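You operate a simulated robot arm through the tools that you are given. There is no shell and no other tool.

You are at the controls of a simulated two-armed robot. One attempt, no reset.

## Task
Tip the silver tin and the small tray into the bowl and shake it level.
Fine: tin, tray and bowl go back. Set down upright: tin.

The check looks at the end state, three seconds after you hand in, the way a careful person would. Anything else that was tipped, shoved, dropped, spilled or broken makes it a failure.

## Robot
Two 7-joint arms with fingered hands on one trunk that stands fixed in place. Base frame: the origin is at the foot of the trunk, x ahead of it, y to its left, z up; the work surface is at about z = 0.8. Lengths are in m, angles in degrees, forces in N, time in s.
The left shoulder is at [0.07, 0.171, 1.352], the right one opposite. Payload 5 kg a hand.
The TCP of each hand is the grasp point between the finger pads, 0.043 m short of the fingertips. In the tool frame z runs along the fingers and y along their closing line. Largest opening 0.144 m; the body of the gripper starts 0.05 m behind the TCP. The gripper is a hand of 5 fingers: y runs from the thumb to the fingers, the wrist lies at [-0.021, -0.124, -0.221] in the tool frame, and closing takes about 1.5 s.
Orientation is that of the tool frame in the base frame, as a unit quaternion [w, x, y, z]. With the fingers straight down and the wrist toward the robot, the tool's x, y and z point along [0, 1, 0], [1, 0, 0] and [0, 0, -1] of the base frame.

## Interface
- The arms move only by the tool send_rows. It takes "left_steps", "right_steps" or both (then of equal length, played together; a hand with none holds still); each is a list of rows, each a list of 3 entries, a list of its own where there are three numbers: the shift along the base's x, y, z in m, then the turn, a rotation vector about the base's x, y, z in degrees, then the opening, from 0 (shut) to 1 (fully open). In form: [[[dx, dy, dz], [ax, ay, az], claw], ...]. A call has 1 to 20 rows; each row shifts and turns the commanded pose from where the row before left it. Each row takes 0.2 s and may step no farther than 0.05 m and 8.6 degrees from the row before; otherwise, or with a gripper value out of range, the whole call is refused. Where a pose cannot be reached the arm comes as near as it can. A force on the tool above 60 N (or 10 N above the force at the start of the call, whichever is more), or a blocked arm, ends the call early, and 0.2 s more pass. The fingers move at their own pace (about 0.045 m/s each) and stop on an object; they squeeze with about 27 N. The grip force told is the motor's: it shows also when the fingers shut on nothing. Time passes only in rows, and 0.2 s behind the last, so rows that do not move let the fingers close. It gives the time, the measured TCP pose, the force on the tool (base axes), the opening and the grip force at its end, in the units of the frame above (readings bear some noise), with the torque about the TCP (base axes, N m) and any sound that the robot's microphone picked up.
- Cameras (640 x 400 px; columns grow to the right, rows downward): "scene" is now at [0.1235, -0.0435, 1.5794]; the picture's right is [-0.50, -0.86, 0.00], its down [-0.55, 0.32, -0.77] and it looks along [0.66, -0.39, -0.64] (base axes); focal length 316 px, centre (320, 200). "left" rides on the left gripper at [-0.086, -0.109, -0.168] in its tool frame; the picture's right is [-0.80, -0.28, 0.53], its down [0.54, -0.73, 0.42] and it looks along [0.27, 0.63, 0.73] (tool axes); focal length 275 px, centre (320, 200). "right" rides on the right gripper at [0.086, -0.109, -0.168] in its tool frame; the picture's right is [-0.80, 0.28, -0.53], its down [-0.54, -0.73, 0.42] and it looks along [-0.27, 0.63, 0.73] (tool axes); focal length 275 px, centre (320, 200). There is no depth. A picture from a camera that has moved, and an enlarged one, comes with that camera's place and axes in the base frame and with its lens.
- grab_frame(camera): a new picture of that camera. The clock stands still meanwhile.
- move_column(by): slides the trunk up (or, below 0, down) by that many m; the arms and the scene camera ride with it, the base frame stays. It gives what a move gives, with no picture.
- hand_shape(shape, hand): the hand has 5 fingers and takes this shape, open, in about a second: jaw (thumb against the fingers, like two jaws); tri (thumb and two fingers); tip (a fingertip pinch); poke (one finger out to press); point (the index stretched); flat (the hand flat); cup (the hand cupped); fist (a fist). The gripper value then closes the fingers along that shape, each until it touches; the sizes above hold for jaw. It gives what a move gives, with no picture.
- aim_head(pan, tilt): turns the head with the scene camera to pan (to the left, within 86 degrees either way) and tilt (down, from -29 to 69), counted from straight ahead of the robot. It gives what a move gives.
- enlarge(camera, box): a new picture of the part [left, top, right, bottom] of that camera's present view, enlarged. The clock stands still meanwhile.
- sign_off(): hands the job in; it is judged then, once.

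Nothing tells you positions but the pictures and the camera data. Unless the task says otherwise, let go and move clear before handing in.

The tools are called after "Emit:" as a command line: name --argument value ..., lists and objects as JSON in quotes. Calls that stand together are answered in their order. send_rows: Moves the arms, as the interface text tells. Its arguments: {"type":"object","properties":{"left_steps":{"type":"array","items":{"type":"array"}},"right_steps":{"type":"array","items":{"type":"array"}}},"required":[]} The other tools are called the same way: move_column (by) slides the trunk up or down; hand_shape (shape, hand) gives the hand a shape; aim_head (pan, tilt) turns the head that bears the scene camera; grab_frame (camera) takes a picture; enlarge (camera, box) takes an enlarged picture of a part of a camera's view; sign_off () hands the job in.

At the start:

```text
clock: 0.0
left_tcp_pos: [0.8333, -0.0022, 1.2327]
left_tcp_rot: [0.0, 0.706, 0.708, 0.0]
left_contact_force: [0.2, 0.4, 0.1]
left_torque: [0.0, 0.02, 0.02]
left_gripper_width: 0.1438
left_finger_force: 0.0
left_shape: jaw
right_tcp_pos: [0.5617, -0.6136, 1.2004]
right_tcp_rot: [0.0, 0.706, 0.708, -0.001]
right_contact_force: [-0.9, -0.3, 0.4]
right_torque: [-0.04, -0.01, 0.03]
right_gripper_width: 0.1434
right_finger_force: 0.0
right_shape: jaw
trunk travel left (down, up): [-0.45, 0.49]
head pan, tilt: [-30.2, 39.8]
```

scene: 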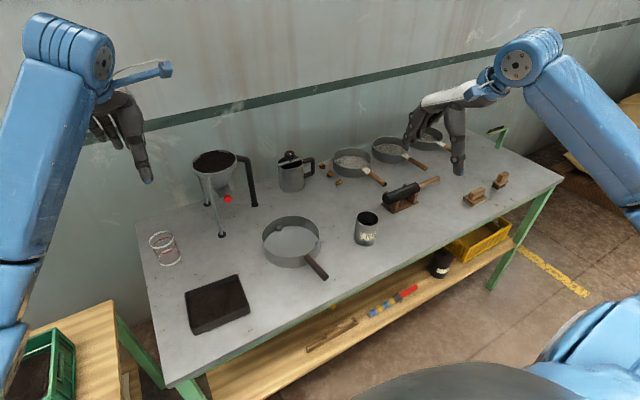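
right: 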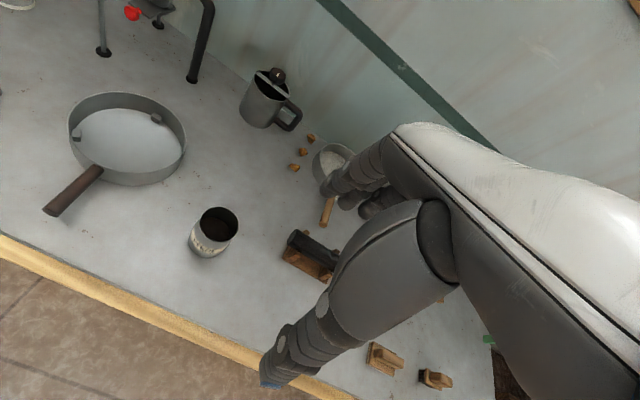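
left: 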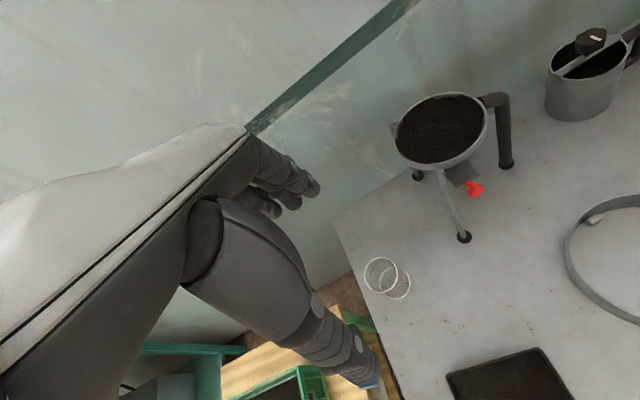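

I see a bench with a hopper on legs, a large shallow pan with a handle, a labelled tin, a dark tray, and some smaller pans at the back. I'll enlarge the parts of interest before planning anything.

Emit:
enlarge --camera "scene" --box '[130, 200, 330, 340]'

Emit:
enlarge --camera "scene" --box '[320, 110, 540, 250]'

Emit:
enlarge --camera "right" --box '[40, 80, 340, 280]'

Emit:
enlarge --camera "scene" --box '[180, 130, 340, 230]'

```text
2.86 times, centred on (230, 270) of scene
camera zoom: at [0.1235, -0.0435, 1.5794], right [-0.5, -0.86, 0.0], down [-0.55, 0.32, -0.77], along [0.66, -0.39, -0.64], focal length 901 px, centre (577, 0)
```

zoom: 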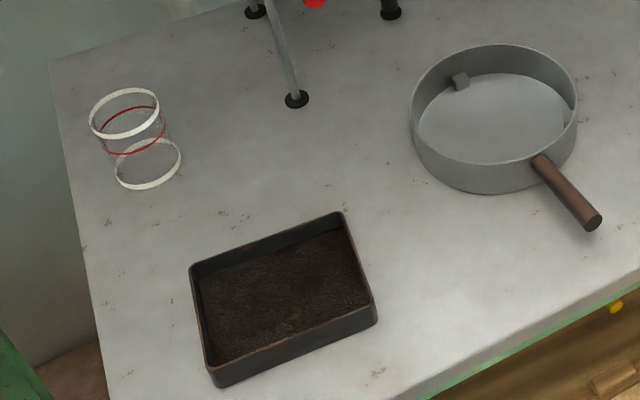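

```text
2.86 times, centred on (430, 180) of scene
camera zoom: at [0.1235, -0.0435, 1.5794], right [-0.5, -0.86, 0.0], down [-0.55, 0.32, -0.77], along [0.66, -0.39, -0.64], focal length 901 px, centre (6, 257)
```

zoom: 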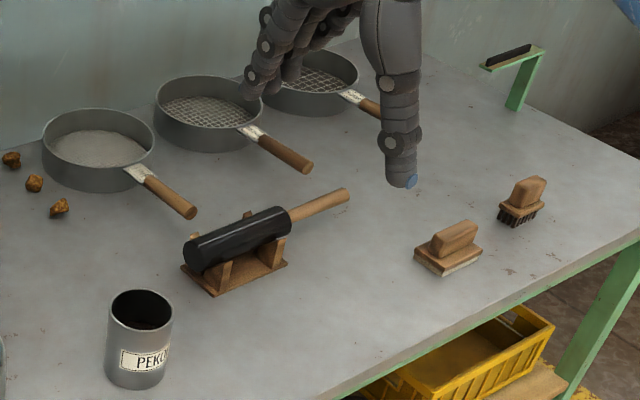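

```text
2.00 times, centred on (190, 180) of right
camera zoom: at [0.4536, -0.5272, 1.3672], right [0.29, -0.8, 0.53], down [-0.72, -0.54, -0.42], along [0.63, -0.27, -0.73], focal length 551 px, centre (580, 240)
```

zoom: 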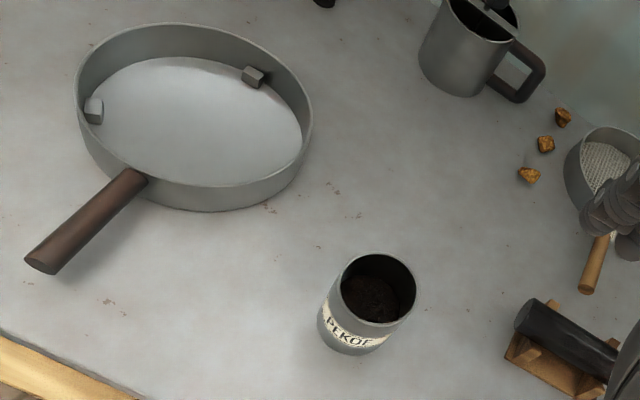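

```text
4.00 times, centred on (260, 180) of scene
camera zoom: at [0.1235, -0.0435, 1.5794], right [-0.5, -0.86, 0.0], down [-0.55, 0.32, -0.77], along [0.66, -0.39, -0.64], focal length 1262 px, centre (560, 280)
```

zoom: 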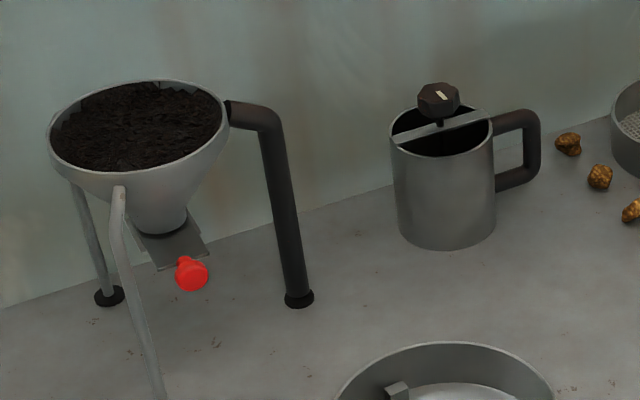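

The big handled pan should be the bowl, the "PEKOE" tin the silver tin, and the dark tray at the front left the small tray. I'll turn the head to look at each more directly and check for anything else that could be meant.

Emit:
aim_head --pan -15 --tilt 50

Emit:
grab_frame --camera "scene"

Emit:
enlarge --camera "scene" --box '[220, 120, 420, 245]'

```text
clock: 0.8
left_tcp_pos: [0.8328, -0.0005, 1.2323]
left_tcp_rot: [0.0, 0.706, 0.708, 0.0]
left_contact_force: [-0.2, -0.4, -1.3]
left_torque: [0.05, -0.01, 0.02]
left_gripper_width: 0.1435
left_finger_force: 0.1
left_shape: jaw
right_tcp_pos: [0.5623, -0.6133, 1.2001]
right_tcp_rot: [0.0, 0.706, 0.708, 0.0]
right_contact_force: [-0.3, 0.1, -0.4]
right_torque: [0.03, 0.0, -0.02]
right_gripper_width: 0.1435
right_finger_force: 0.1
right_shape: jaw
trunk travel left (down, up): [-0.45, 0.49]
head pan, tilt: [-15.0, 50.0]
```

```text
taken
camera scene: at [0.1243, -0.0207, 1.565], right [-0.26, -0.97, 0.0], down [-0.74, 0.2, -0.64], along [0.62, -0.17, -0.77], focal length 316 px, centre (320, 200)
```

scene: 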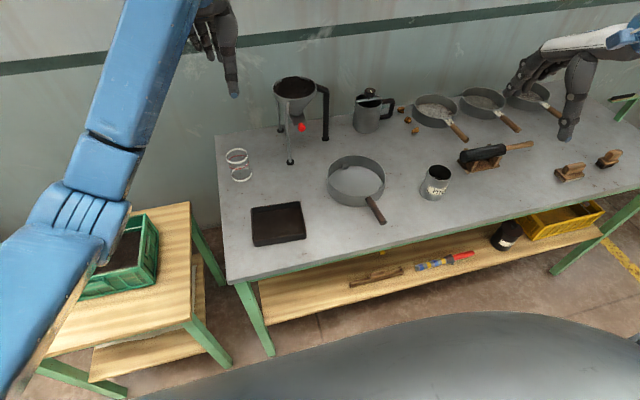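

```text
3.20 times, centred on (320, 182) of scene
camera zoom: at [0.1243, -0.0207, 1.565], right [-0.26, -0.97, 0.0], down [-0.74, 0.2, -0.64], along [0.62, -0.17, -0.77], focal length 1010 px, centre (320, 256)
```

zoom: 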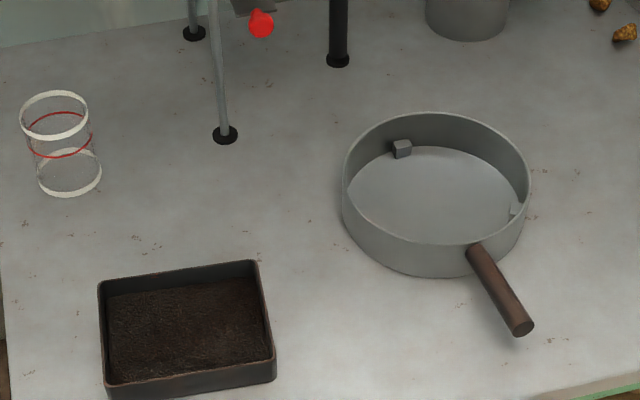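

The bowl is centred near (0.775, -0.312) with its rim at about z = 0.85 and its handle pointing toward me. The tray is near (0.679, -0.043), turned about -4°, roughly 0.147 by 0.113 by 0.03. The tin is near (0.675, -0.535). I'll start by bringing the left hand over the tray.

Emit:
send_rows --left_steps '[[[-0.026, -0.007, -0.036], [0, 0, -0.8], 1], [[-0.026, -0.007, -0.036], [0, 0, -0.8], 1], [[-0.026, -0.007, -0.036], [0, 0, -0.7], 1], [[-0.026, -0.007, -0.036], [0, 0, -0.7], 1], [[-0.026, -0.007, -0.036], [0, 0, -0.7], 1], [[-0.024, -0.008, -0.036], [0, 0, -0.6], 1], [[0, 0, 0], [0, 0, 0], 1]]'

Emit:
grab_frame --camera "left"

Emit:
enlarge --camera "scene" --box '[180, 120, 420, 270]'

```text
clock: 2.4
left_tcp_pos: [0.679, -0.0432, 1.0162]
left_tcp_rot: [-0.001, 0.732, 0.681, 0.001]
left_contact_force: [-0.4, 0.5, 0.4]
left_torque: [0.02, 0.02, 0.03]
left_gripper_width: 0.1436
left_finger_force: 0.1
left_shape: jaw
right_tcp_pos: [0.5633, -0.6141, 1.1996]
right_tcp_rot: [0.0, 0.706, 0.708, 0.0]
right_contact_force: [0.4, 0.3, 0.0]
right_torque: [0.0, 0.02, 0.04]
right_gripper_width: 0.1435
right_finger_force: 0.0
right_shape: jaw
trunk travel left (down, up): [-0.45, 0.49]
head pan, tilt: [-15.0, 50.0]
```

```text
taken
camera left: at [0.564, -0.1212, 1.1836], right [-0.34, -0.77, -0.53], down [-0.68, 0.59, -0.42], along [0.64, 0.22, -0.73], focal length 275 px, centre (320, 200)
```

left: 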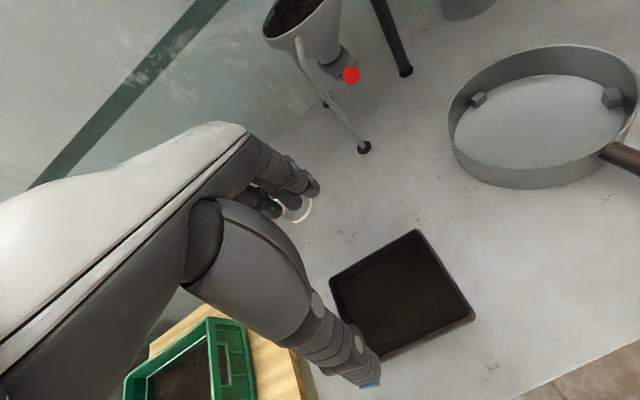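

```text
2.67 times, centred on (300, 195) of scene
camera zoom: at [0.1247, -0.0205, 1.565], right [-0.26, -0.97, 0.0], down [-0.74, 0.2, -0.64], along [0.62, -0.17, -0.77], focal length 841 px, centre (373, 213)
```

zoom: 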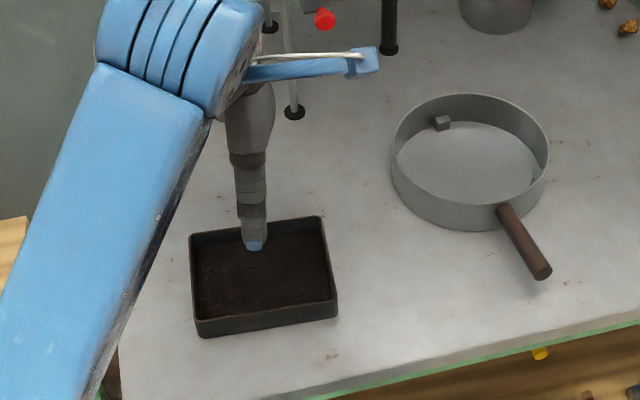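

The left hand hangs over the tray centre, lined up with its yaw. I'll go down to just above the grip height and look before closing.

Emit:
send_rows --left_steps '[[[0, 0, -0.04], [0, 0, 0], 1], [[0, 0, -0.04], [0, 0, 0], 1], [[0, 0, -0.04], [0, 0, 0], 1], [[0, 0, -0.02], [0, 0, 0], 1], [[0, 0, -0.01], [0, 0, 0], 1], [[0, 0, 0], [0, 0, 0], 1]]'

Emit:
grab_frame --camera "left"

Emit:
enlarge --camera "scene" --box '[200, 160, 360, 260]'

```text
clock: 3.8
left_tcp_pos: [0.6785, -0.0431, 0.8664]
left_tcp_rot: [0.001, 0.733, 0.681, 0.0]
left_contact_force: [1.2, 0.0, 0.1]
left_torque: [0.0, 0.0, 0.01]
left_gripper_width: 0.1436
left_finger_force: 0.1
left_shape: jaw
right_tcp_pos: [0.5623, -0.6138, 1.1991]
right_tcp_rot: [0.0, 0.706, 0.708, 0.0]
right_contact_force: [-0.2, -0.3, 0.9]
right_torque: [-0.02, 0.01, 0.02]
right_gripper_width: 0.1438
right_finger_force: 0.1
right_shape: jaw
trunk travel left (down, up): [-0.45, 0.49]
head pan, tilt: [-15.0, 50.0]
```

```text
taken
camera left: at [0.5636, -0.1212, 1.0338], right [-0.34, -0.77, -0.53], down [-0.68, 0.59, -0.42], along [0.64, 0.22, -0.73], focal length 275 px, centre (320, 200)
```

left: 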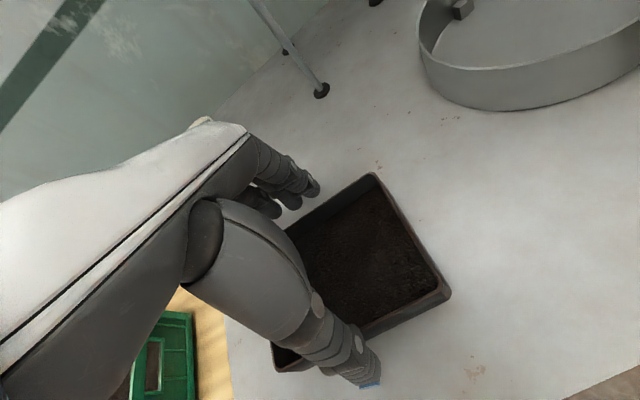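

```text
4.00 times, centred on (280, 210) of scene
camera zoom: at [0.1241, -0.0207, 1.565], right [-0.26, -0.97, 0.0], down [-0.74, 0.2, -0.64], along [0.62, -0.17, -0.77], focal length 1262 px, centre (480, 160)
```

zoom: 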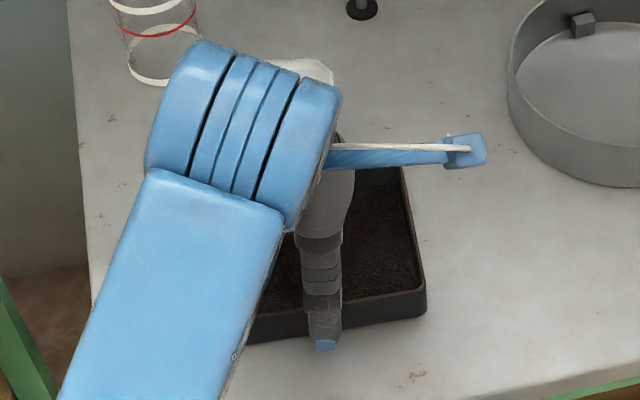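

The thumb is in front of the tray and the fingers are behind it, clear of both walls. I'll lower the last bit and close.

Emit:
send_rows --left_steps '[[[0, 0, -0.008], [0, 0, 0], 1], [[0, 0, -0.008], [0, 0, 0], 1], [[0, 0, 0], [0, 0, 0], 1]]'

Emit:
send_rows --left_steps '[[[0, 0, 0], [0, 0, 0], 0.85], [[0, 0, 0], [0, 0, 0], 0.75], [[0, 0, 0], [0, 0, 0], 0.6], [[0, 0, 0], [0, 0, 0], 0.4], [[0, 0, 0], [0, 0, 0], 0.2], [[0, 0, 0], [0, 0, 0], 0], [[0, 0, 0], [0, 0, 0], 0], [[0, 0, 0], [0, 0, 0], 0]]'

Emit:
grab_frame --camera "left"

Emit:
enlarge --camera "scene" --box '[200, 160, 360, 260]'

```text
clock: 4.6
left_tcp_pos: [0.6775, -0.0443, 0.8502]
left_tcp_rot: [0.0, 0.733, 0.681, -0.001]
left_contact_force: [-0.1, 0.2, -0.4]
left_torque: [0.02, -0.01, 0.03]
left_gripper_width: 0.1441
left_finger_force: 0.1
left_shape: jaw
right_tcp_pos: [0.5615, -0.6143, 1.1994]
right_tcp_rot: [0.001, 0.707, 0.708, 0.0]
right_contact_force: [0.4, 0.5, 0.1]
right_torque: [-0.02, -0.02, -0.02]
right_gripper_width: 0.1437
right_finger_force: 0.1
right_shape: jaw
trunk travel left (down, up): [-0.45, 0.49]
head pan, tilt: [-15.0, 50.0]
```

```text
clock: 6.4
left_tcp_pos: [0.6781, -0.045, 0.8506]
left_tcp_rot: [0.0, 0.732, 0.681, 0.0]
left_contact_force: [-0.3, 1.0, 0.0]
left_torque: [-0.01, -0.04, 0.0]
left_gripper_width: 0.115
left_finger_force: 26.7
left_shape: jaw
right_tcp_pos: [0.5621, -0.6146, 1.1995]
right_tcp_rot: [0.0, 0.706, 0.708, 0.0]
right_contact_force: [0.7, -0.3, 0.2]
right_torque: [0.01, -0.02, 0.0]
right_gripper_width: 0.1439
right_finger_force: 0.0
right_shape: jaw
trunk travel left (down, up): [-0.45, 0.49]
head pan, tilt: [-15.0, 50.0]
```

```text
taken
camera left: at [0.5634, -0.1217, 1.018], right [-0.34, -0.77, -0.53], down [-0.68, 0.59, -0.42], along [0.64, 0.22, -0.73], focal length 275 px, centre (320, 200)
```

left: 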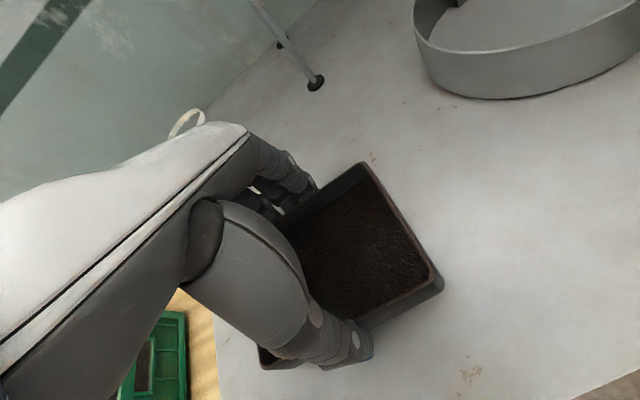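

```text
4.00 times, centred on (280, 210) of scene
camera zoom: at [0.1243, -0.0207, 1.565], right [-0.26, -0.97, 0.0], down [-0.74, 0.2, -0.64], along [0.62, -0.17, -0.77], focal length 1262 px, centre (480, 160)
```

zoom: 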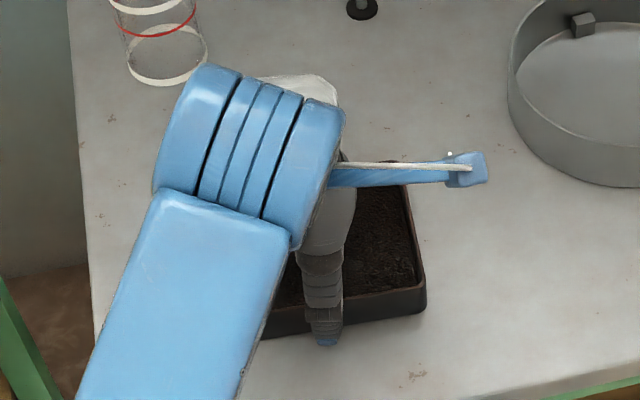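

The tray is gripped at 0.115 wide with about 27 N. I'll lift it a little and check that it hangs level.

Emit:
send_rows --left_steps '[[[0, 0, 0.01], [0, 0, 0], 0], [[0, 0, 0.02], [0, 0, 0], 0], [[0, 0, 0.02], [0, 0, 0], 0], [[0, 0, 0], [0, 0, 0], 0]]'

Emit:
grab_frame --camera "left"

Emit:
enlarge --camera "scene" --box '[200, 160, 360, 260]'

```text
clock: 7.4
left_tcp_pos: [0.6783, -0.0445, 0.9017]
left_tcp_rot: [0.0, 0.732, 0.681, 0.0]
left_contact_force: [0.6, 0.1, -2.9]
left_torque: [-0.02, 0.01, 0.01]
left_gripper_width: 0.1149
left_finger_force: 27.4
left_shape: jaw
right_tcp_pos: [0.5624, -0.6132, 1.1994]
right_tcp_rot: [0.0, 0.707, 0.707, 0.0]
right_contact_force: [-0.3, -0.3, 0.4]
right_torque: [0.0, -0.01, 0.01]
right_gripper_width: 0.1436
right_finger_force: 0.0
right_shape: jaw
trunk travel left (down, up): [-0.45, 0.49]
head pan, tilt: [-15.0, 50.0]
```

```text
taken
camera left: at [0.564, -0.1218, 1.068], right [-0.34, -0.77, -0.53], down [-0.68, 0.59, -0.42], along [0.64, 0.22, -0.73], focal length 275 px, centre (320, 200)
```

left: 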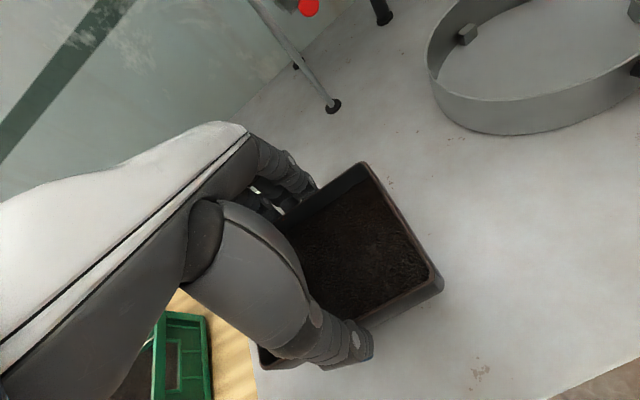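

```text
4.00 times, centred on (280, 210) of scene
camera zoom: at [0.1244, -0.0205, 1.565], right [-0.26, -0.97, 0.0], down [-0.74, 0.2, -0.64], along [0.62, -0.17, -0.77], focal length 1262 px, centre (480, 160)
```

zoom: 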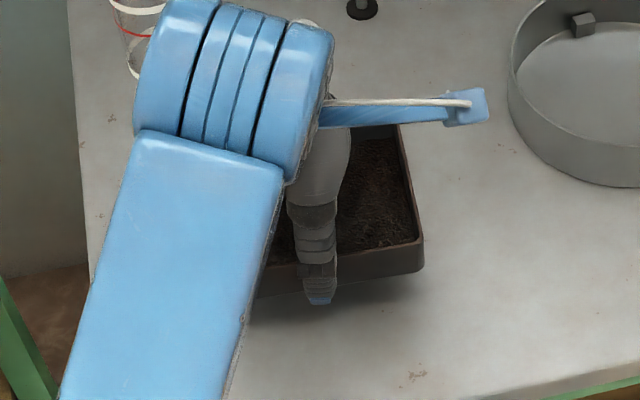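

The tray came up level with about 3 N of weight. I'll carry it slowly toward the bowl and square it up on the way.

Emit:
send_rows --left_steps '[[[0, 0, 0.02], [0, 0, 0], 0], [[0, 0, 0.03], [0, 0, 0], 0], [[0.002, -0.005, 0.025], [0, 0, 0.1], 0], [[0.006, -0.013, 0.015], [0, 0, 0.3], 0], [[0.01, -0.021, 0], [0, 0, 0.5], 0], [[0.012, -0.026, 0], [0, 0, 0.5], 0], [[0.012, -0.026, 0], [0, 0, 0.5], 0], [[0.012, -0.026, 0], [0, 0, 0.5], 0], [[0.012, -0.026, 0], [0, 0, 0.5], 0], [[0.012, -0.026, 0], [0, 0, 0.5], 0], [[0.01, -0.02, 0], [0, 0, 0.4], 0], [[0.006, -0.012, 0], [0, 0, 0.3], 0], [[0.002, -0.004, 0], [0, 0, 0], 0], [[0, 0, 0], [0, 0, 0], 0]]'

Emit:
grab_frame --camera "scene"

Emit:
grab_frame --camera "left"

Emit:
grab_frame --camera "right"

```text
clock: 9.0
left_tcp_pos: [0.7449, -0.0361, 0.9423]
left_tcp_rot: [-0.051, 0.696, 0.714, 0.05]
left_contact_force: [0.1, -0.3, -2.0]
left_torque: [0.0, -0.01, -0.04]
left_gripper_width: 0.115
left_finger_force: 27.2
left_shape: jaw
right_tcp_pos: [0.5634, -0.6143, 1.1996]
right_tcp_rot: [0.0, 0.706, 0.708, -0.001]
right_contact_force: [0.4, 0.3, -0.9]
right_torque: [0.0, 0.02, 0.0]
right_gripper_width: 0.1436
right_finger_force: 0.1
right_shape: jaw
trunk travel left (down, up): [-0.45, 0.49]
head pan, tilt: [-15.0, 50.0]
stopped in row 8 (left hand): the arm was blocked; the commanded pose is now the measured one
```

```text
taken
camera scene: at [0.1251, -0.021, 1.5649], right [-0.26, -0.97, 0.0], down [-0.74, 0.2, -0.64], along [0.62, -0.17, -0.77], focal length 316 px, centre (320, 200)
```

scene: 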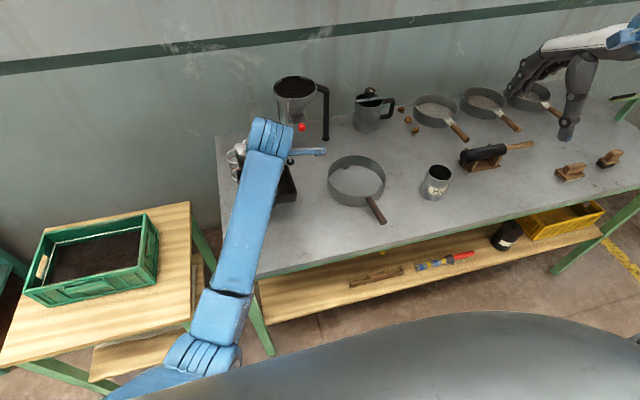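

```text
taken
camera left: at [0.6388, -0.1478, 1.096], right [-0.27, -0.72, -0.64], down [-0.74, 0.58, -0.34], along [0.62, 0.39, -0.69], focal length 275 px, centre (320, 200)
```

left: 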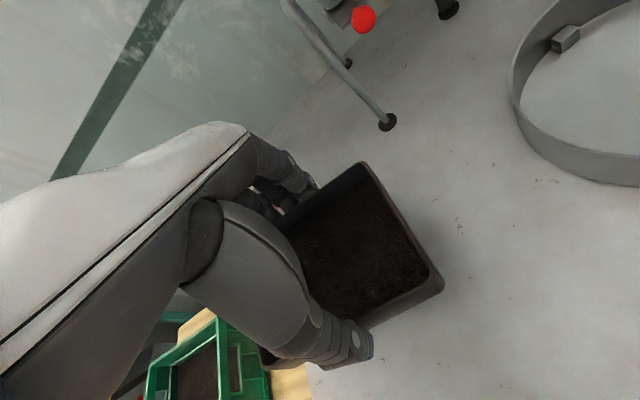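

```text
taken
camera right: at [0.4544, -0.5273, 1.3668], right [0.29, -0.8, 0.53], down [-0.73, -0.54, -0.42], along [0.63, -0.27, -0.73], focal length 275 px, centre (320, 200)
```

right: 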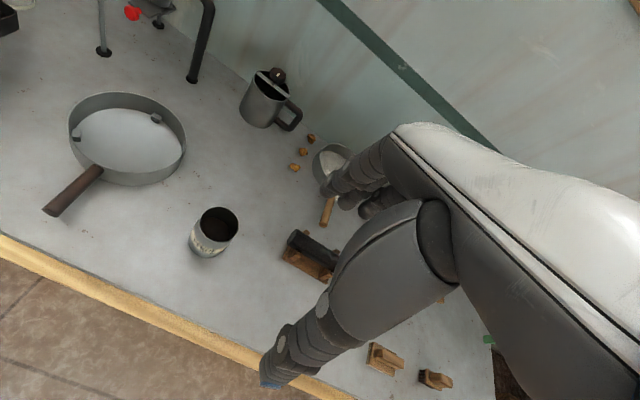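

The left arm was blocked partway and tilted a little. I need to see whether it touched something, such as the glass beaker, or simply ran into a joint limit.

Emit:
enlarge --camera "scene" --box '[200, 90, 360, 220]'

Emit:
enlarge --camera "scene" --box '[80, 220, 340, 400]'

```text
3.08 times, centred on (280, 155) of scene
camera zoom: at [0.1251, -0.021, 1.5649], right [-0.26, -0.97, 0.0], down [-0.74, 0.2, -0.64], along [0.62, -0.17, -0.77], focal length 971 px, centre (443, 338)
```

zoom: 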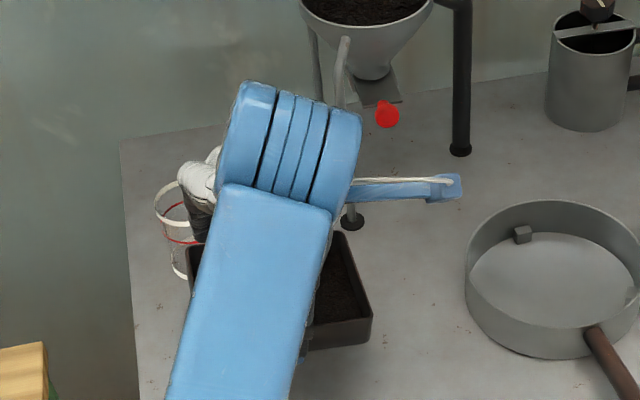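

```text
2.22 times, centred on (210, 310) of scene
camera zoom: at [0.1251, -0.021, 1.5649], right [-0.26, -0.97, 0.0], down [-0.74, 0.2, -0.64], along [0.62, -0.17, -0.77], focal length 701 px, centre (564, -44)
```

zoom: 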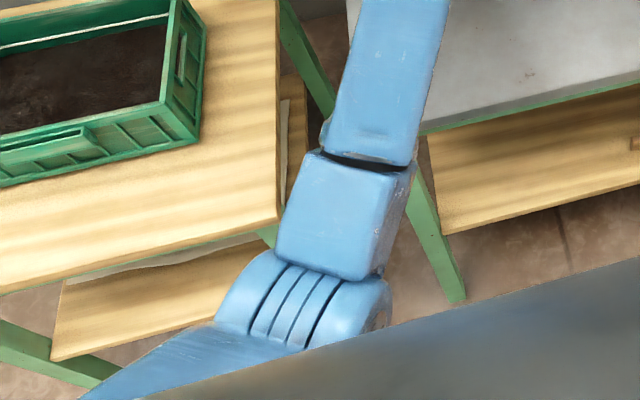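

Nothing was knocked: the glass still stands. The left elbow just ran up against the body when crossing over. I'll bring the tray straight back to where it came from, and consider the right arm, which has a natural pour direction into the bowl.

Emit:
send_rows --left_steps '[[[-0.01, -0.001, 0], [-1.3, 0, -0.9], 0], [[-0.013, -0.002, 0], [-1.7, 0, -1.2], 0], [[-0.013, -0.002, 0], [-1.7, 0.1, -1.2], 0], [[-0.013, -0.002, 0], [-1.7, 0.1, -1.2], 0], [[-0.012, -0.001, 0], [-1.4, 0, -0.9], 0], [[-0.0055, -0.0005, 0], [-0.4, 0, -0.2], 0], [[0, 0, 0], [0, 0, 0], 0], [[0, 0, 0], [0, 0, 0], 0]]'

Emit:
grab_frame --camera "left"

Emit:
enlarge --camera "scene" --box '[200, 120, 360, 260]'

```text
clock: 11.0
left_tcp_pos: [0.7259, -0.0129, 0.9968]
left_tcp_rot: [0.02, 0.722, 0.689, 0.053]
left_contact_force: [0.3, -0.4, -2.2]
left_torque: [-0.03, 0.02, -0.01]
left_gripper_width: 0.1149
left_finger_force: 26.9
left_shape: jaw
right_tcp_pos: [0.5616, -0.6138, 1.1989]
right_tcp_rot: [-0.001, 0.706, 0.708, -0.001]
right_contact_force: [0.2, -0.5, 0.1]
right_torque: [-0.01, 0.01, -0.03]
right_gripper_width: 0.1438
right_finger_force: 0.0
right_shape: jaw
trunk travel left (down, up): [-0.45, 0.49]
head pan, tilt: [-15.0, 50.0]
stopped in row 8 (left hand): the arm was blocked; the commanded pose is now the measured one
```

```text
taken
camera left: at [0.5957, -0.1003, 1.1478], right [-0.26, -0.76, -0.6], down [-0.65, 0.6, -0.47], along [0.71, 0.27, -0.65], focal length 275 px, centre (320, 200)
```

left: 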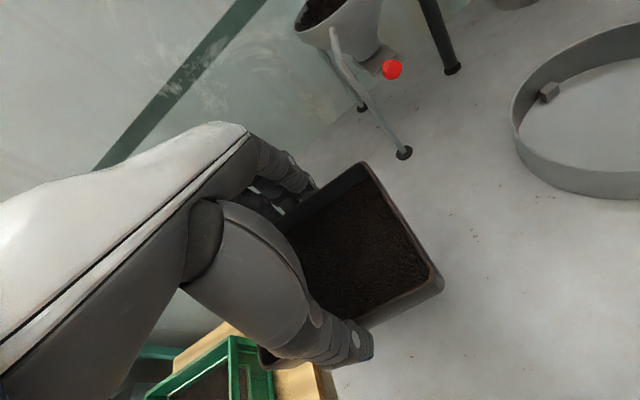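

```text
2.86 times, centred on (280, 190) of scene
camera zoom: at [0.1244, -0.0206, 1.565], right [-0.26, -0.97, 0.0], down [-0.74, 0.2, -0.64], along [0.62, -0.17, -0.77], focal length 901 px, centre (434, 229)
```

zoom: 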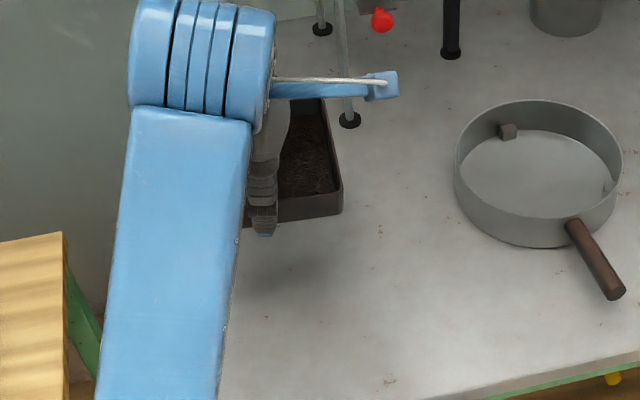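

The left arm is moving oddly, so I need to see the elbow and the body. I'll look down at the arm.

Emit:
aim_head --pan 15 --tilt 62

Emit:
grab_frame --camera "scene"

```text
clock: 12.0
left_tcp_pos: [0.7252, -0.0137, 0.9969]
left_tcp_rot: [0.02, 0.722, 0.689, 0.054]
left_contact_force: [0.1, -0.1, -0.6]
left_torque: [0.01, 0.0, 0.01]
left_gripper_width: 0.1148
left_finger_force: 26.3
left_shape: jaw
right_tcp_pos: [0.5624, -0.6142, 1.1994]
right_tcp_rot: [0.0, 0.706, 0.708, 0.0]
right_contact_force: [0.4, -0.1, -0.7]
right_torque: [0.05, 0.04, 0.03]
right_gripper_width: 0.1438
right_finger_force: 0.0
right_shape: jaw
trunk travel left (down, up): [-0.45, 0.49]
head pan, tilt: [15.0, 62.0]
```

```text
taken
camera scene: at [0.1121, 0.0158, 1.5502], right [0.26, -0.97, 0.0], down [-0.85, -0.23, -0.47], along [0.45, 0.12, -0.88], focal length 316 px, centre (320, 200)
```

scene: 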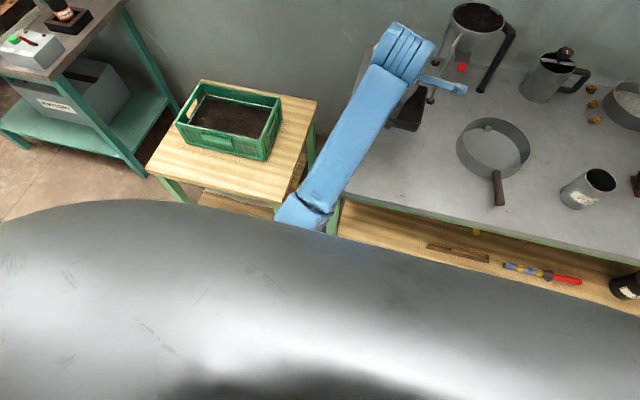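

The upper arm seems to be pinched between the pull-back and the body. I'll free it by moving up, slightly forward and to the left, levelling the tray as I go.

Emit:
send_rows --left_steps '[[[0.004, 0.01, 0.015], [-0.4, 1.0, -0.2], 0], [[0.005, 0.015, 0.02], [-0.4, 1.0, -0.3], 0], [[0.005, 0.015, 0.02], [-0.4, 1.0, -0.3], 0], [[0.005, 0.015, 0.02], [-0.4, 1.0, -0.3], 0], [[0.003, 0.01, 0.015], [-0.4, 1.0, -0.2], 0], [[0, 0.005, 0.01], [-0.4, 1.0, -0.2], 0], [[0, 0, 0], [0, 0, 0], 0]]'

Emit:
grab_frame --camera "scene"

```text
clock: 13.6
left_tcp_pos: [0.7457, 0.0555, 1.0979]
left_tcp_rot: [0.0, 0.733, 0.68, -0.001]
left_contact_force: [-0.1, -0.2, -1.3]
left_torque: [-0.01, 0.01, 0.0]
left_gripper_width: 0.1149
left_finger_force: 27.1
left_shape: jaw
right_tcp_pos: [0.562, -0.6133, 1.1993]
right_tcp_rot: [0.0, 0.706, 0.708, 0.0]
right_contact_force: [0.0, 0.6, 0.1]
right_torque: [0.0, 0.0, 0.0]
right_gripper_width: 0.1437
right_finger_force: 0.0
right_shape: jaw
trunk travel left (down, up): [-0.45, 0.49]
head pan, tilt: [15.0, 62.0]
```

```text
taken
camera scene: at [0.1121, 0.0158, 1.5502], right [0.26, -0.97, 0.0], down [-0.85, -0.23, -0.47], along [0.45, 0.12, -0.88], focal length 316 px, centre (320, 200)
```

scene: 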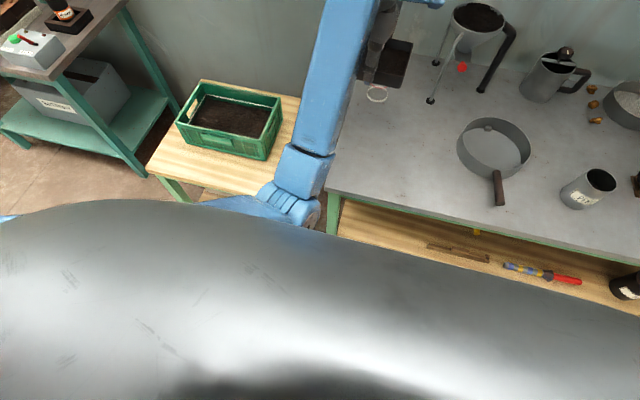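

The arm is free again and the tray is level. I'll go back down toward the tray's starting place in small steps.

Emit:
send_rows --left_steps '[[[-0.005, -0.008, -0.006], [0, 0, 0], 0], [[-0.01, -0.015, -0.012], [0, 0, 0], 0], [[-0.012, -0.018, -0.014], [0, 0, 0], 0], [[-0.012, -0.018, -0.014], [0, 0, 0], 0], [[-0.012, -0.018, -0.014], [0, 0, 0], 0], [[-0.01, -0.015, -0.012], [0, 0, 0], 0], [[-0.006, -0.008, -0.01], [0, 0, 0], 0], [[0, 0, 0], [0, 0, 0], 0]]'

Emit:
aim_head --pan -15 --tilt 50

Emit:
grab_frame --camera "scene"

```text
clock: 15.6
left_tcp_pos: [0.721, 0.0065, 1.0562]
left_tcp_rot: [0.007, 0.717, 0.694, 0.061]
left_contact_force: [-0.2, 0.5, -1.8]
left_torque: [0.0, 0.0, -0.02]
left_gripper_width: 0.1151
left_finger_force: 27.2
left_shape: jaw
right_tcp_pos: [0.5619, -0.6121, 1.1989]
right_tcp_rot: [-0.002, 0.706, 0.708, -0.001]
right_contact_force: [0.2, 0.5, 0.0]
right_torque: [-0.04, 0.0, -0.05]
right_gripper_width: 0.1436
right_finger_force: 0.1
right_shape: jaw
trunk travel left (down, up): [-0.45, 0.49]
head pan, tilt: [15.0, 62.0]
stopped in row 8 (left hand): the arm was blocked; the commanded pose is now the measured one
```

```text
clock: 16.5
left_tcp_pos: [0.7214, 0.0057, 1.0579]
left_tcp_rot: [0.005, 0.716, 0.695, 0.061]
left_contact_force: [-0.2, -1.0, -1.4]
left_torque: [-0.02, -0.01, 0.02]
left_gripper_width: 0.1147
left_finger_force: 26.9
left_shape: jaw
right_tcp_pos: [0.5617, -0.6142, 1.1994]
right_tcp_rot: [0.0, 0.706, 0.708, 0.0]
right_contact_force: [0.3, -0.3, -0.3]
right_torque: [-0.05, 0.02, 0.01]
right_gripper_width: 0.1437
right_finger_force: 0.2
right_shape: jaw
trunk travel left (down, up): [-0.45, 0.49]
head pan, tilt: [-15.0, 50.0]
```

```text
taken
camera scene: at [0.1243, -0.0207, 1.565], right [-0.26, -0.97, 0.0], down [-0.74, 0.2, -0.64], along [0.62, -0.17, -0.77], focal length 316 px, centre (320, 200)
```

scene: 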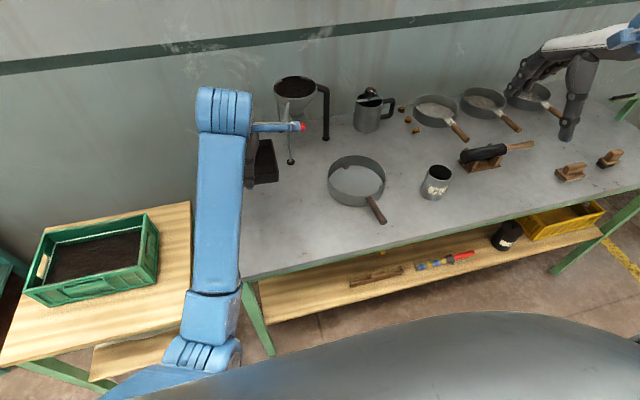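

The elbow is still tucked in against the body. I'll swing the hand, with the tray level, well out to the left so the elbow comes outward, and then look.

Emit:
send_rows --left_steps '[[[0.001, 0.012, 0.012], [-0.54, 0.69, -0.31], 0], [[0.0025, 0.0244, 0.0115], [-0.54, 0.69, -0.31], 0], [[0.0025, 0.0244, 0.0115], [-0.54, 0.69, -0.31], 0], [[0.0025, 0.0244, 0.0115], [-0.54, 0.69, -0.31], 0], [[0.0025, 0.0244, 0.0115], [-0.54, 0.69, -0.31], 0], [[0.0025, 0.0244, 0.0115], [-0.54, 0.69, -0.31], 0], [[0.0025, 0.0244, 0.0115], [-0.54, 0.69, -0.31], 0], [[0.0025, 0.0244, 0.0115], [-0.54, 0.69, -0.31], 0], [[0, 0.012, 0], [0, 0, 0], 0], [[0, 0, 0], [0, 0, 0], 0]]'

Emit:
aim_head --pan 20 --tilt 55

Emit:
grab_frame --camera "scene"

```text
clock: 18.7
left_tcp_pos: [0.7394, 0.1982, 1.1486]
left_tcp_rot: [0.002, 0.734, 0.68, -0.003]
left_contact_force: [-0.6, -0.1, -1.5]
left_torque: [0.02, 0.02, 0.0]
left_gripper_width: 0.1149
left_finger_force: 27.1
left_shape: jaw
right_tcp_pos: [0.5618, -0.6133, 1.1987]
right_tcp_rot: [0.0, 0.707, 0.707, 0.0]
right_contact_force: [0.4, -0.1, 0.2]
right_torque: [0.0, 0.02, -0.01]
right_gripper_width: 0.1434
right_finger_force: 0.1
right_shape: jaw
trunk travel left (down, up): [-0.45, 0.49]
head pan, tilt: [-15.0, 50.0]
```

```text
clock: 19.7
left_tcp_pos: [0.7395, 0.199, 1.1476]
left_tcp_rot: [0.003, 0.734, 0.679, -0.003]
left_contact_force: [0.2, 0.0, -1.2]
left_torque: [-0.05, 0.0, -0.02]
left_gripper_width: 0.1145
left_finger_force: 26.7
left_shape: jaw
right_tcp_pos: [0.5633, -0.613, 1.1994]
right_tcp_rot: [0.0, 0.707, 0.707, 0.0]
right_contact_force: [-0.2, -0.4, -1.1]
right_torque: [0.03, 0.02, 0.02]
right_gripper_width: 0.1434
right_finger_force: 0.1
right_shape: jaw
trunk travel left (down, up): [-0.45, 0.49]
head pan, tilt: [20.0, 55.0]
```

```text
taken
camera scene: at [0.1178, 0.0239, 1.5585], right [0.34, -0.94, 0.0], down [-0.77, -0.28, -0.57], along [0.54, 0.2, -0.82], focal length 316 px, centre (320, 200)
```

scene: 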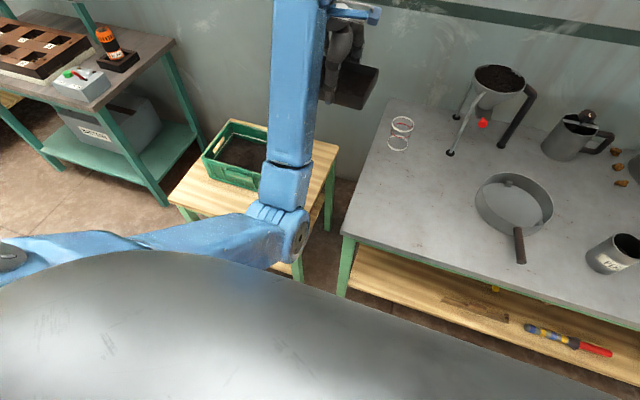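

The elbow is now out in front with room. I'll go to the exact starting pose of the left arm, then retrace the first descent, which worked.

Emit:
send_rows --left_steps '[[[0.005, -0.01, 0.004], [0, 0, 0], 0], [[0.01, -0.02, 0.009], [0, 0, 0], 0], [[0.01, -0.022, 0.009], [0, 0, 0], 0], [[0.01, -0.022, 0.009], [0, 0, 0], 0], [[0.01, -0.022, 0.009], [0, 0, 0], 0], [[0.01, -0.022, 0.009], [0, 0, 0], 0], [[0.01, -0.022, 0.009], [0, 0, 0], 0], [[0.01, -0.022, 0.009], [0, 0, 0], 0], [[0.01, -0.022, 0.009], [0, 0, 0], 0], [[0.008, -0.016, 0.009], [0, 0, 0], 0], [[0, 0, 0], [0, 0, 0], 0]]'

Emit:
aim_head --pan -15 --tilt 50

Emit:
grab_frame --camera "scene"

```text
clock: 22.1
left_tcp_pos: [0.832, -0.0011, 1.235]
left_tcp_rot: [0.002, 0.733, 0.68, -0.003]
left_contact_force: [-0.5, 0.3, -2.1]
left_torque: [0.0, 0.01, 0.01]
left_gripper_width: 0.1145
left_finger_force: 26.8
left_shape: jaw
right_tcp_pos: [0.5621, -0.6131, 1.2004]
right_tcp_rot: [-0.001, 0.707, 0.707, 0.0]
right_contact_force: [0.6, 0.1, 0.4]
right_torque: [0.02, 0.01, -0.03]
right_gripper_width: 0.1438
right_finger_force: 0.1
right_shape: jaw
trunk travel left (down, up): [-0.45, 0.49]
head pan, tilt: [20.0, 55.0]
```

```text
clock: 23.1
left_tcp_pos: [0.8334, -0.0021, 1.2351]
left_tcp_rot: [0.002, 0.733, 0.68, -0.003]
left_contact_force: [0.7, 0.9, -2.2]
left_torque: [-0.01, 0.01, 0.02]
left_gripper_width: 0.1148
left_finger_force: 27.3
left_shape: jaw
right_tcp_pos: [0.563, -0.6141, 1.199]
right_tcp_rot: [0.0, 0.706, 0.708, 0.0]
right_contact_force: [0.3, -0.4, -1.1]
right_torque: [0.01, 0.01, 0.03]
right_gripper_width: 0.1437
right_finger_force: 0.0
right_shape: jaw
trunk travel left (down, up): [-0.45, 0.49]
head pan, tilt: [-15.0, 50.0]
```

```text
taken
camera scene: at [0.1245, -0.0206, 1.565], right [-0.26, -0.97, 0.0], down [-0.74, 0.2, -0.64], along [0.62, -0.17, -0.77], focal length 316 px, centre (320, 200)
```

scene: 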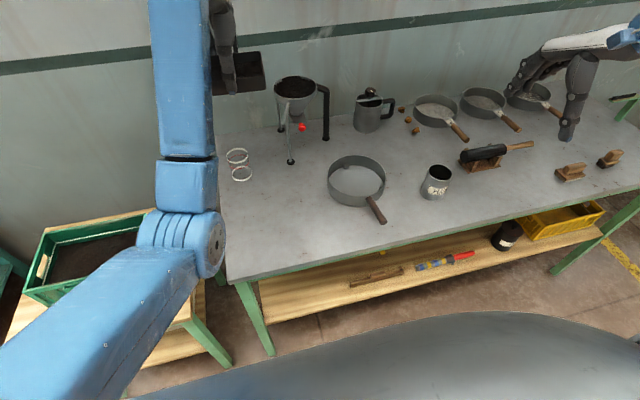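

The elbow is still lower and further in than at the start, so the old spot may stay out of reach for this arm. Setting the tray down on free bench nearby and taking it over with the right hand looks simplest. I'll check the free space around there and the glass position.

Emit:
enlarge --camera "scene" --box '[200, 120, 360, 240]'

Emit:
grab_frame --camera "left"

```text
3.33 times, centred on (280, 180) of scene
camera zoom: at [0.1245, -0.0206, 1.565], right [-0.26, -0.97, 0.0], down [-0.74, 0.2, -0.64], along [0.62, -0.17, -0.77], focal length 1052 px, centre (453, 267)
```

zoom: 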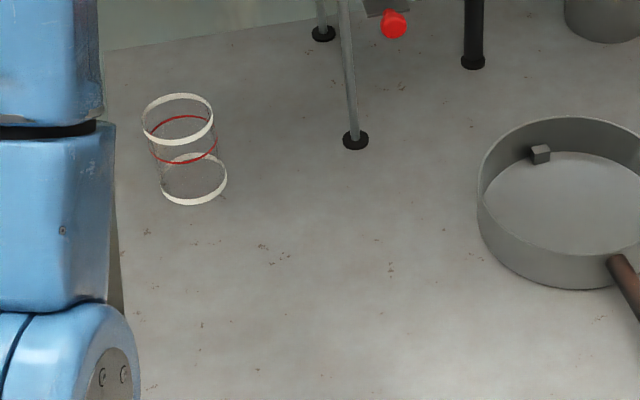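

```text
taken
camera left: at [0.7174, -0.0772, 1.402], right [-0.34, -0.78, -0.53], down [-0.68, 0.59, -0.43], along [0.65, 0.21, -0.73], focal length 275 px, centre (320, 200)
```

left: 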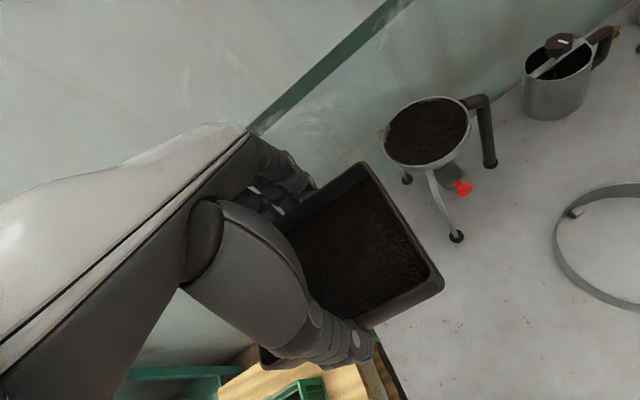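

The glass stands at (0.925, 0.038), so its near side is at x ≈ 0.89. I'll bring the tray down over free bench at about (0.75, 0.02).

Emit:
send_rows --left_steps '[[[-0.004, 0.001, -0.015], [0, 0, 0], 0], [[-0.008, 0.0022, -0.028], [0, 0, 0], 0], [[-0.0085, 0.0022, -0.03], [0, 0, 0], 0], [[-0.0085, 0.0022, -0.03], [0, 0, 0], 0], [[-0.0085, 0.0022, -0.03], [0, 0, 0], 0], [[-0.0085, 0.0022, -0.03], [0, 0, 0], 0], [[-0.0085, 0.0022, -0.03], [0, 0, 0], 0], [[-0.0085, 0.0022, -0.03], [0, 0, 0], 0], [[-0.0085, 0.0022, -0.03], [0, 0, 0], 0], [[-0.008, 0.002, -0.02], [0, 0, 0], 0], [[-0.004, 0.001, -0.01], [0, 0, 0], 0], [[0, 0, 0], [0, 0, 0], 0]]'

Emit:
grab_frame --camera "scene"

Emit:
grab_frame --camera "left"

```text
clock: 25.8
left_tcp_pos: [0.7487, 0.0192, 0.9499]
left_tcp_rot: [0.002, 0.734, 0.679, -0.002]
left_contact_force: [0.3, -0.1, -1.3]
left_torque: [-0.01, 0.0, -0.03]
left_gripper_width: 0.1147
left_finger_force: 27.5
left_shape: jaw
right_tcp_pos: [0.5623, -0.6143, 1.1997]
right_tcp_rot: [0.0, 0.706, 0.708, 0.0]
right_contact_force: [-0.3, 0.1, -0.3]
right_torque: [0.0, 0.01, 0.01]
right_gripper_width: 0.1433
right_finger_force: 0.1
right_shape: jaw
trunk travel left (down, up): [-0.45, 0.49]
head pan, tilt: [-15.0, 50.0]
```

```text
taken
camera scene: at [0.1244, -0.0207, 1.565], right [-0.26, -0.97, 0.0], down [-0.74, 0.2, -0.64], along [0.62, -0.17, -0.77], focal length 316 px, centre (320, 200)
```

scene: 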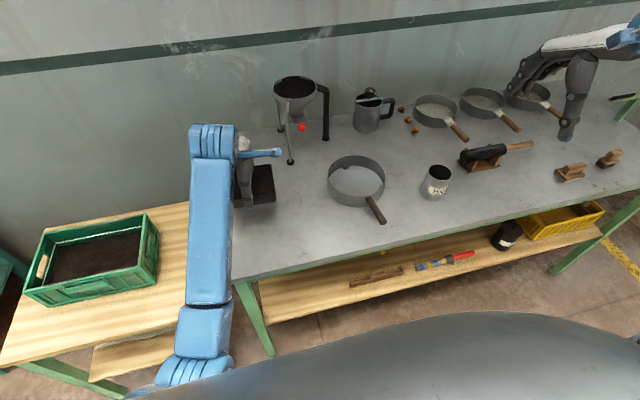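

```text
taken
camera left: at [0.6337, -0.0557, 1.1187], right [-0.34, -0.78, -0.53], down [-0.68, 0.59, -0.43], along [0.65, 0.21, -0.73], focal length 275 px, centre (320, 200)
```

left: 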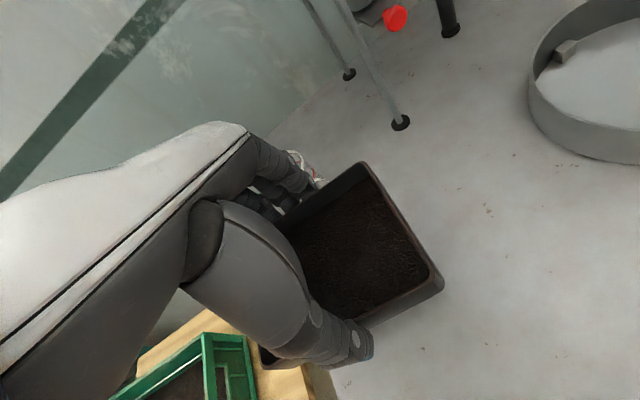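

No blocking at this height. I'll come down the rest of the way, drawing back slightly so the fingers stay clear of the glass.

Emit:
send_rows --left_steps '[[[-0.004, -0.001, -0.012], [0, 0, 0], 0], [[-0.005, -0.003, -0.015], [0, 0, 0], 0], [[-0.003, -0.002, -0.015], [0, 0, 0], 0], [[0, 0, -0.015], [0, 0, 0], 0], [[0, 0, -0.015], [0, 0, 0], 0], [[0, 0, -0.012], [0, 0, 0], 0], [[0, 0, -0.007], [0, 0, 0], 0], [[0, 0, 0], [0, 0, 0], 0]]'

Emit:
enlarge --camera "scene" --box '[180, 120, 340, 240]'

Emit:
grab_frame --camera "left"

```text
clock: 27.6
left_tcp_pos: [0.7483, 0.0312, 0.8679]
left_tcp_rot: [0.0, 0.731, 0.683, 0.012]
left_contact_force: [-0.3, 0.1, -0.9]
left_torque: [0.0, -0.01, 0.0]
left_gripper_width: 0.115
left_finger_force: 26.7
left_shape: jaw
right_tcp_pos: [0.5632, -0.613, 1.1999]
right_tcp_rot: [0.0, 0.706, 0.708, 0.0]
right_contact_force: [-0.2, 1.0, -0.3]
right_torque: [-0.03, 0.01, 0.01]
right_gripper_width: 0.1436
right_finger_force: 0.0
right_shape: jaw
trunk travel left (down, up): [-0.45, 0.49]
head pan, tilt: [-15.0, 50.0]
```

```text
3.33 times, centred on (260, 180) of scene
camera zoom: at [0.1243, -0.0207, 1.565], right [-0.26, -0.97, 0.0], down [-0.74, 0.2, -0.64], along [0.62, -0.17, -0.77], focal length 1052 px, centre (520, 267)
```

zoom: 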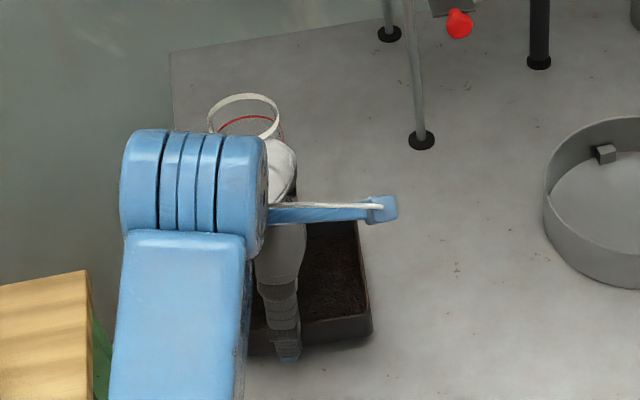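

```text
taken
camera left: at [0.6307, -0.05, 1.0316], right [-0.33, -0.77, -0.55], down [-0.68, 0.6, -0.43], along [0.66, 0.24, -0.72], focal length 275 px, centre (320, 200)
```

left: 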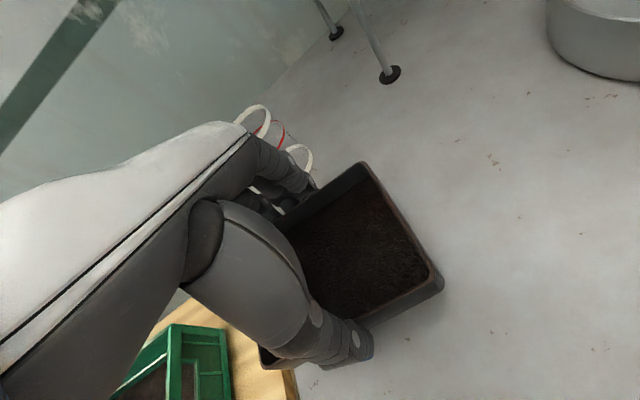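

The arm is starting to be pushed off again as it lowers, so I won't force it. Instead I'll make one slow clockwise loop (left, up, right, down) with the tray level, which should carry the elbow back outward as it was at the start.

Emit:
send_rows --left_steps '[[[0.005, 0.01, 0.015], [0, 0, 0], 0], [[0.004, 0.015, 0.025], [0, 0, 0], 0], [[0, 0.02, 0.03], [0, 0, 0], 0], [[0, 0.025, 0.03], [0, 0, 0], 0], [[0, 0.03, 0.025], [0, 0, 0], 0], [[0, 0.035, 0.02], [0, 0, 0], 0], [[0, 0.037, 0.017], [0, 0, 0], 0], [[0, 0.038, 0.015], [0, 0, 0], 0], [[0, 0.038, 0.015], [0, 0, 0], 0], [[0, 0.038, 0.015], [0, 0, 0], 0], [[0, 0.038, 0.01], [0, 0, 0], 0], [[0, 0.035, 0.005], [0, 0, 0], 0], [[-0.003, 0.025, 0.01], [0, 0, 0], 0], [[-0.004, 0.015, 0.02], [0, 0, 0], 0], [[-0.004, 0.008, 0.028], [0, 0, 0], 0], [[-0.004, 0, 0.033], [0, 0, 0], 0], [[-0.004, 0, 0.035], [0, 0, 0], 0], [[-0.004, 0, 0.035], [0, 0, 0], 0]]'

Emit:
grab_frame --camera "left"

```text
clock: 31.4
left_tcp_pos: [0.7224, 0.4209, 1.2434]
left_tcp_rot: [0.002, 0.734, 0.679, -0.002]
left_contact_force: [-0.2, -0.1, -1.5]
left_torque: [0.01, -0.01, -0.02]
left_gripper_width: 0.1146
left_finger_force: 26.7
left_shape: jaw
right_tcp_pos: [0.5624, -0.6124, 1.1997]
right_tcp_rot: [0.0, 0.707, 0.708, -0.001]
right_contact_force: [-0.3, 0.1, 0.6]
right_torque: [0.0, -0.01, 0.02]
right_gripper_width: 0.1434
right_finger_force: 0.0
right_shape: jaw
trunk travel left (down, up): [-0.45, 0.49]
head pan, tilt: [-15.0, 50.0]
```

```text
taken
camera left: at [0.6074, 0.345, 1.4118], right [-0.34, -0.78, -0.53], down [-0.68, 0.59, -0.43], along [0.64, 0.21, -0.73], focal length 275 px, centre (320, 200)
```

left: 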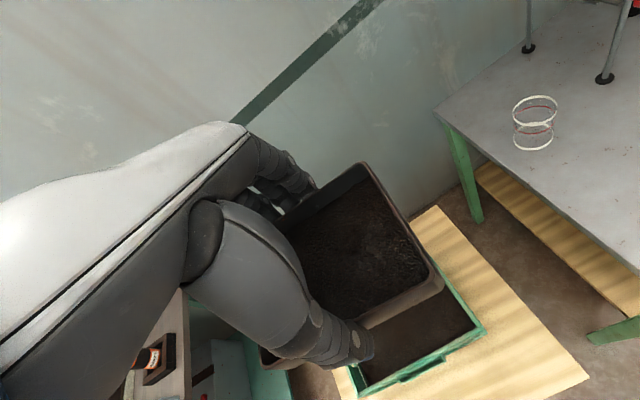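

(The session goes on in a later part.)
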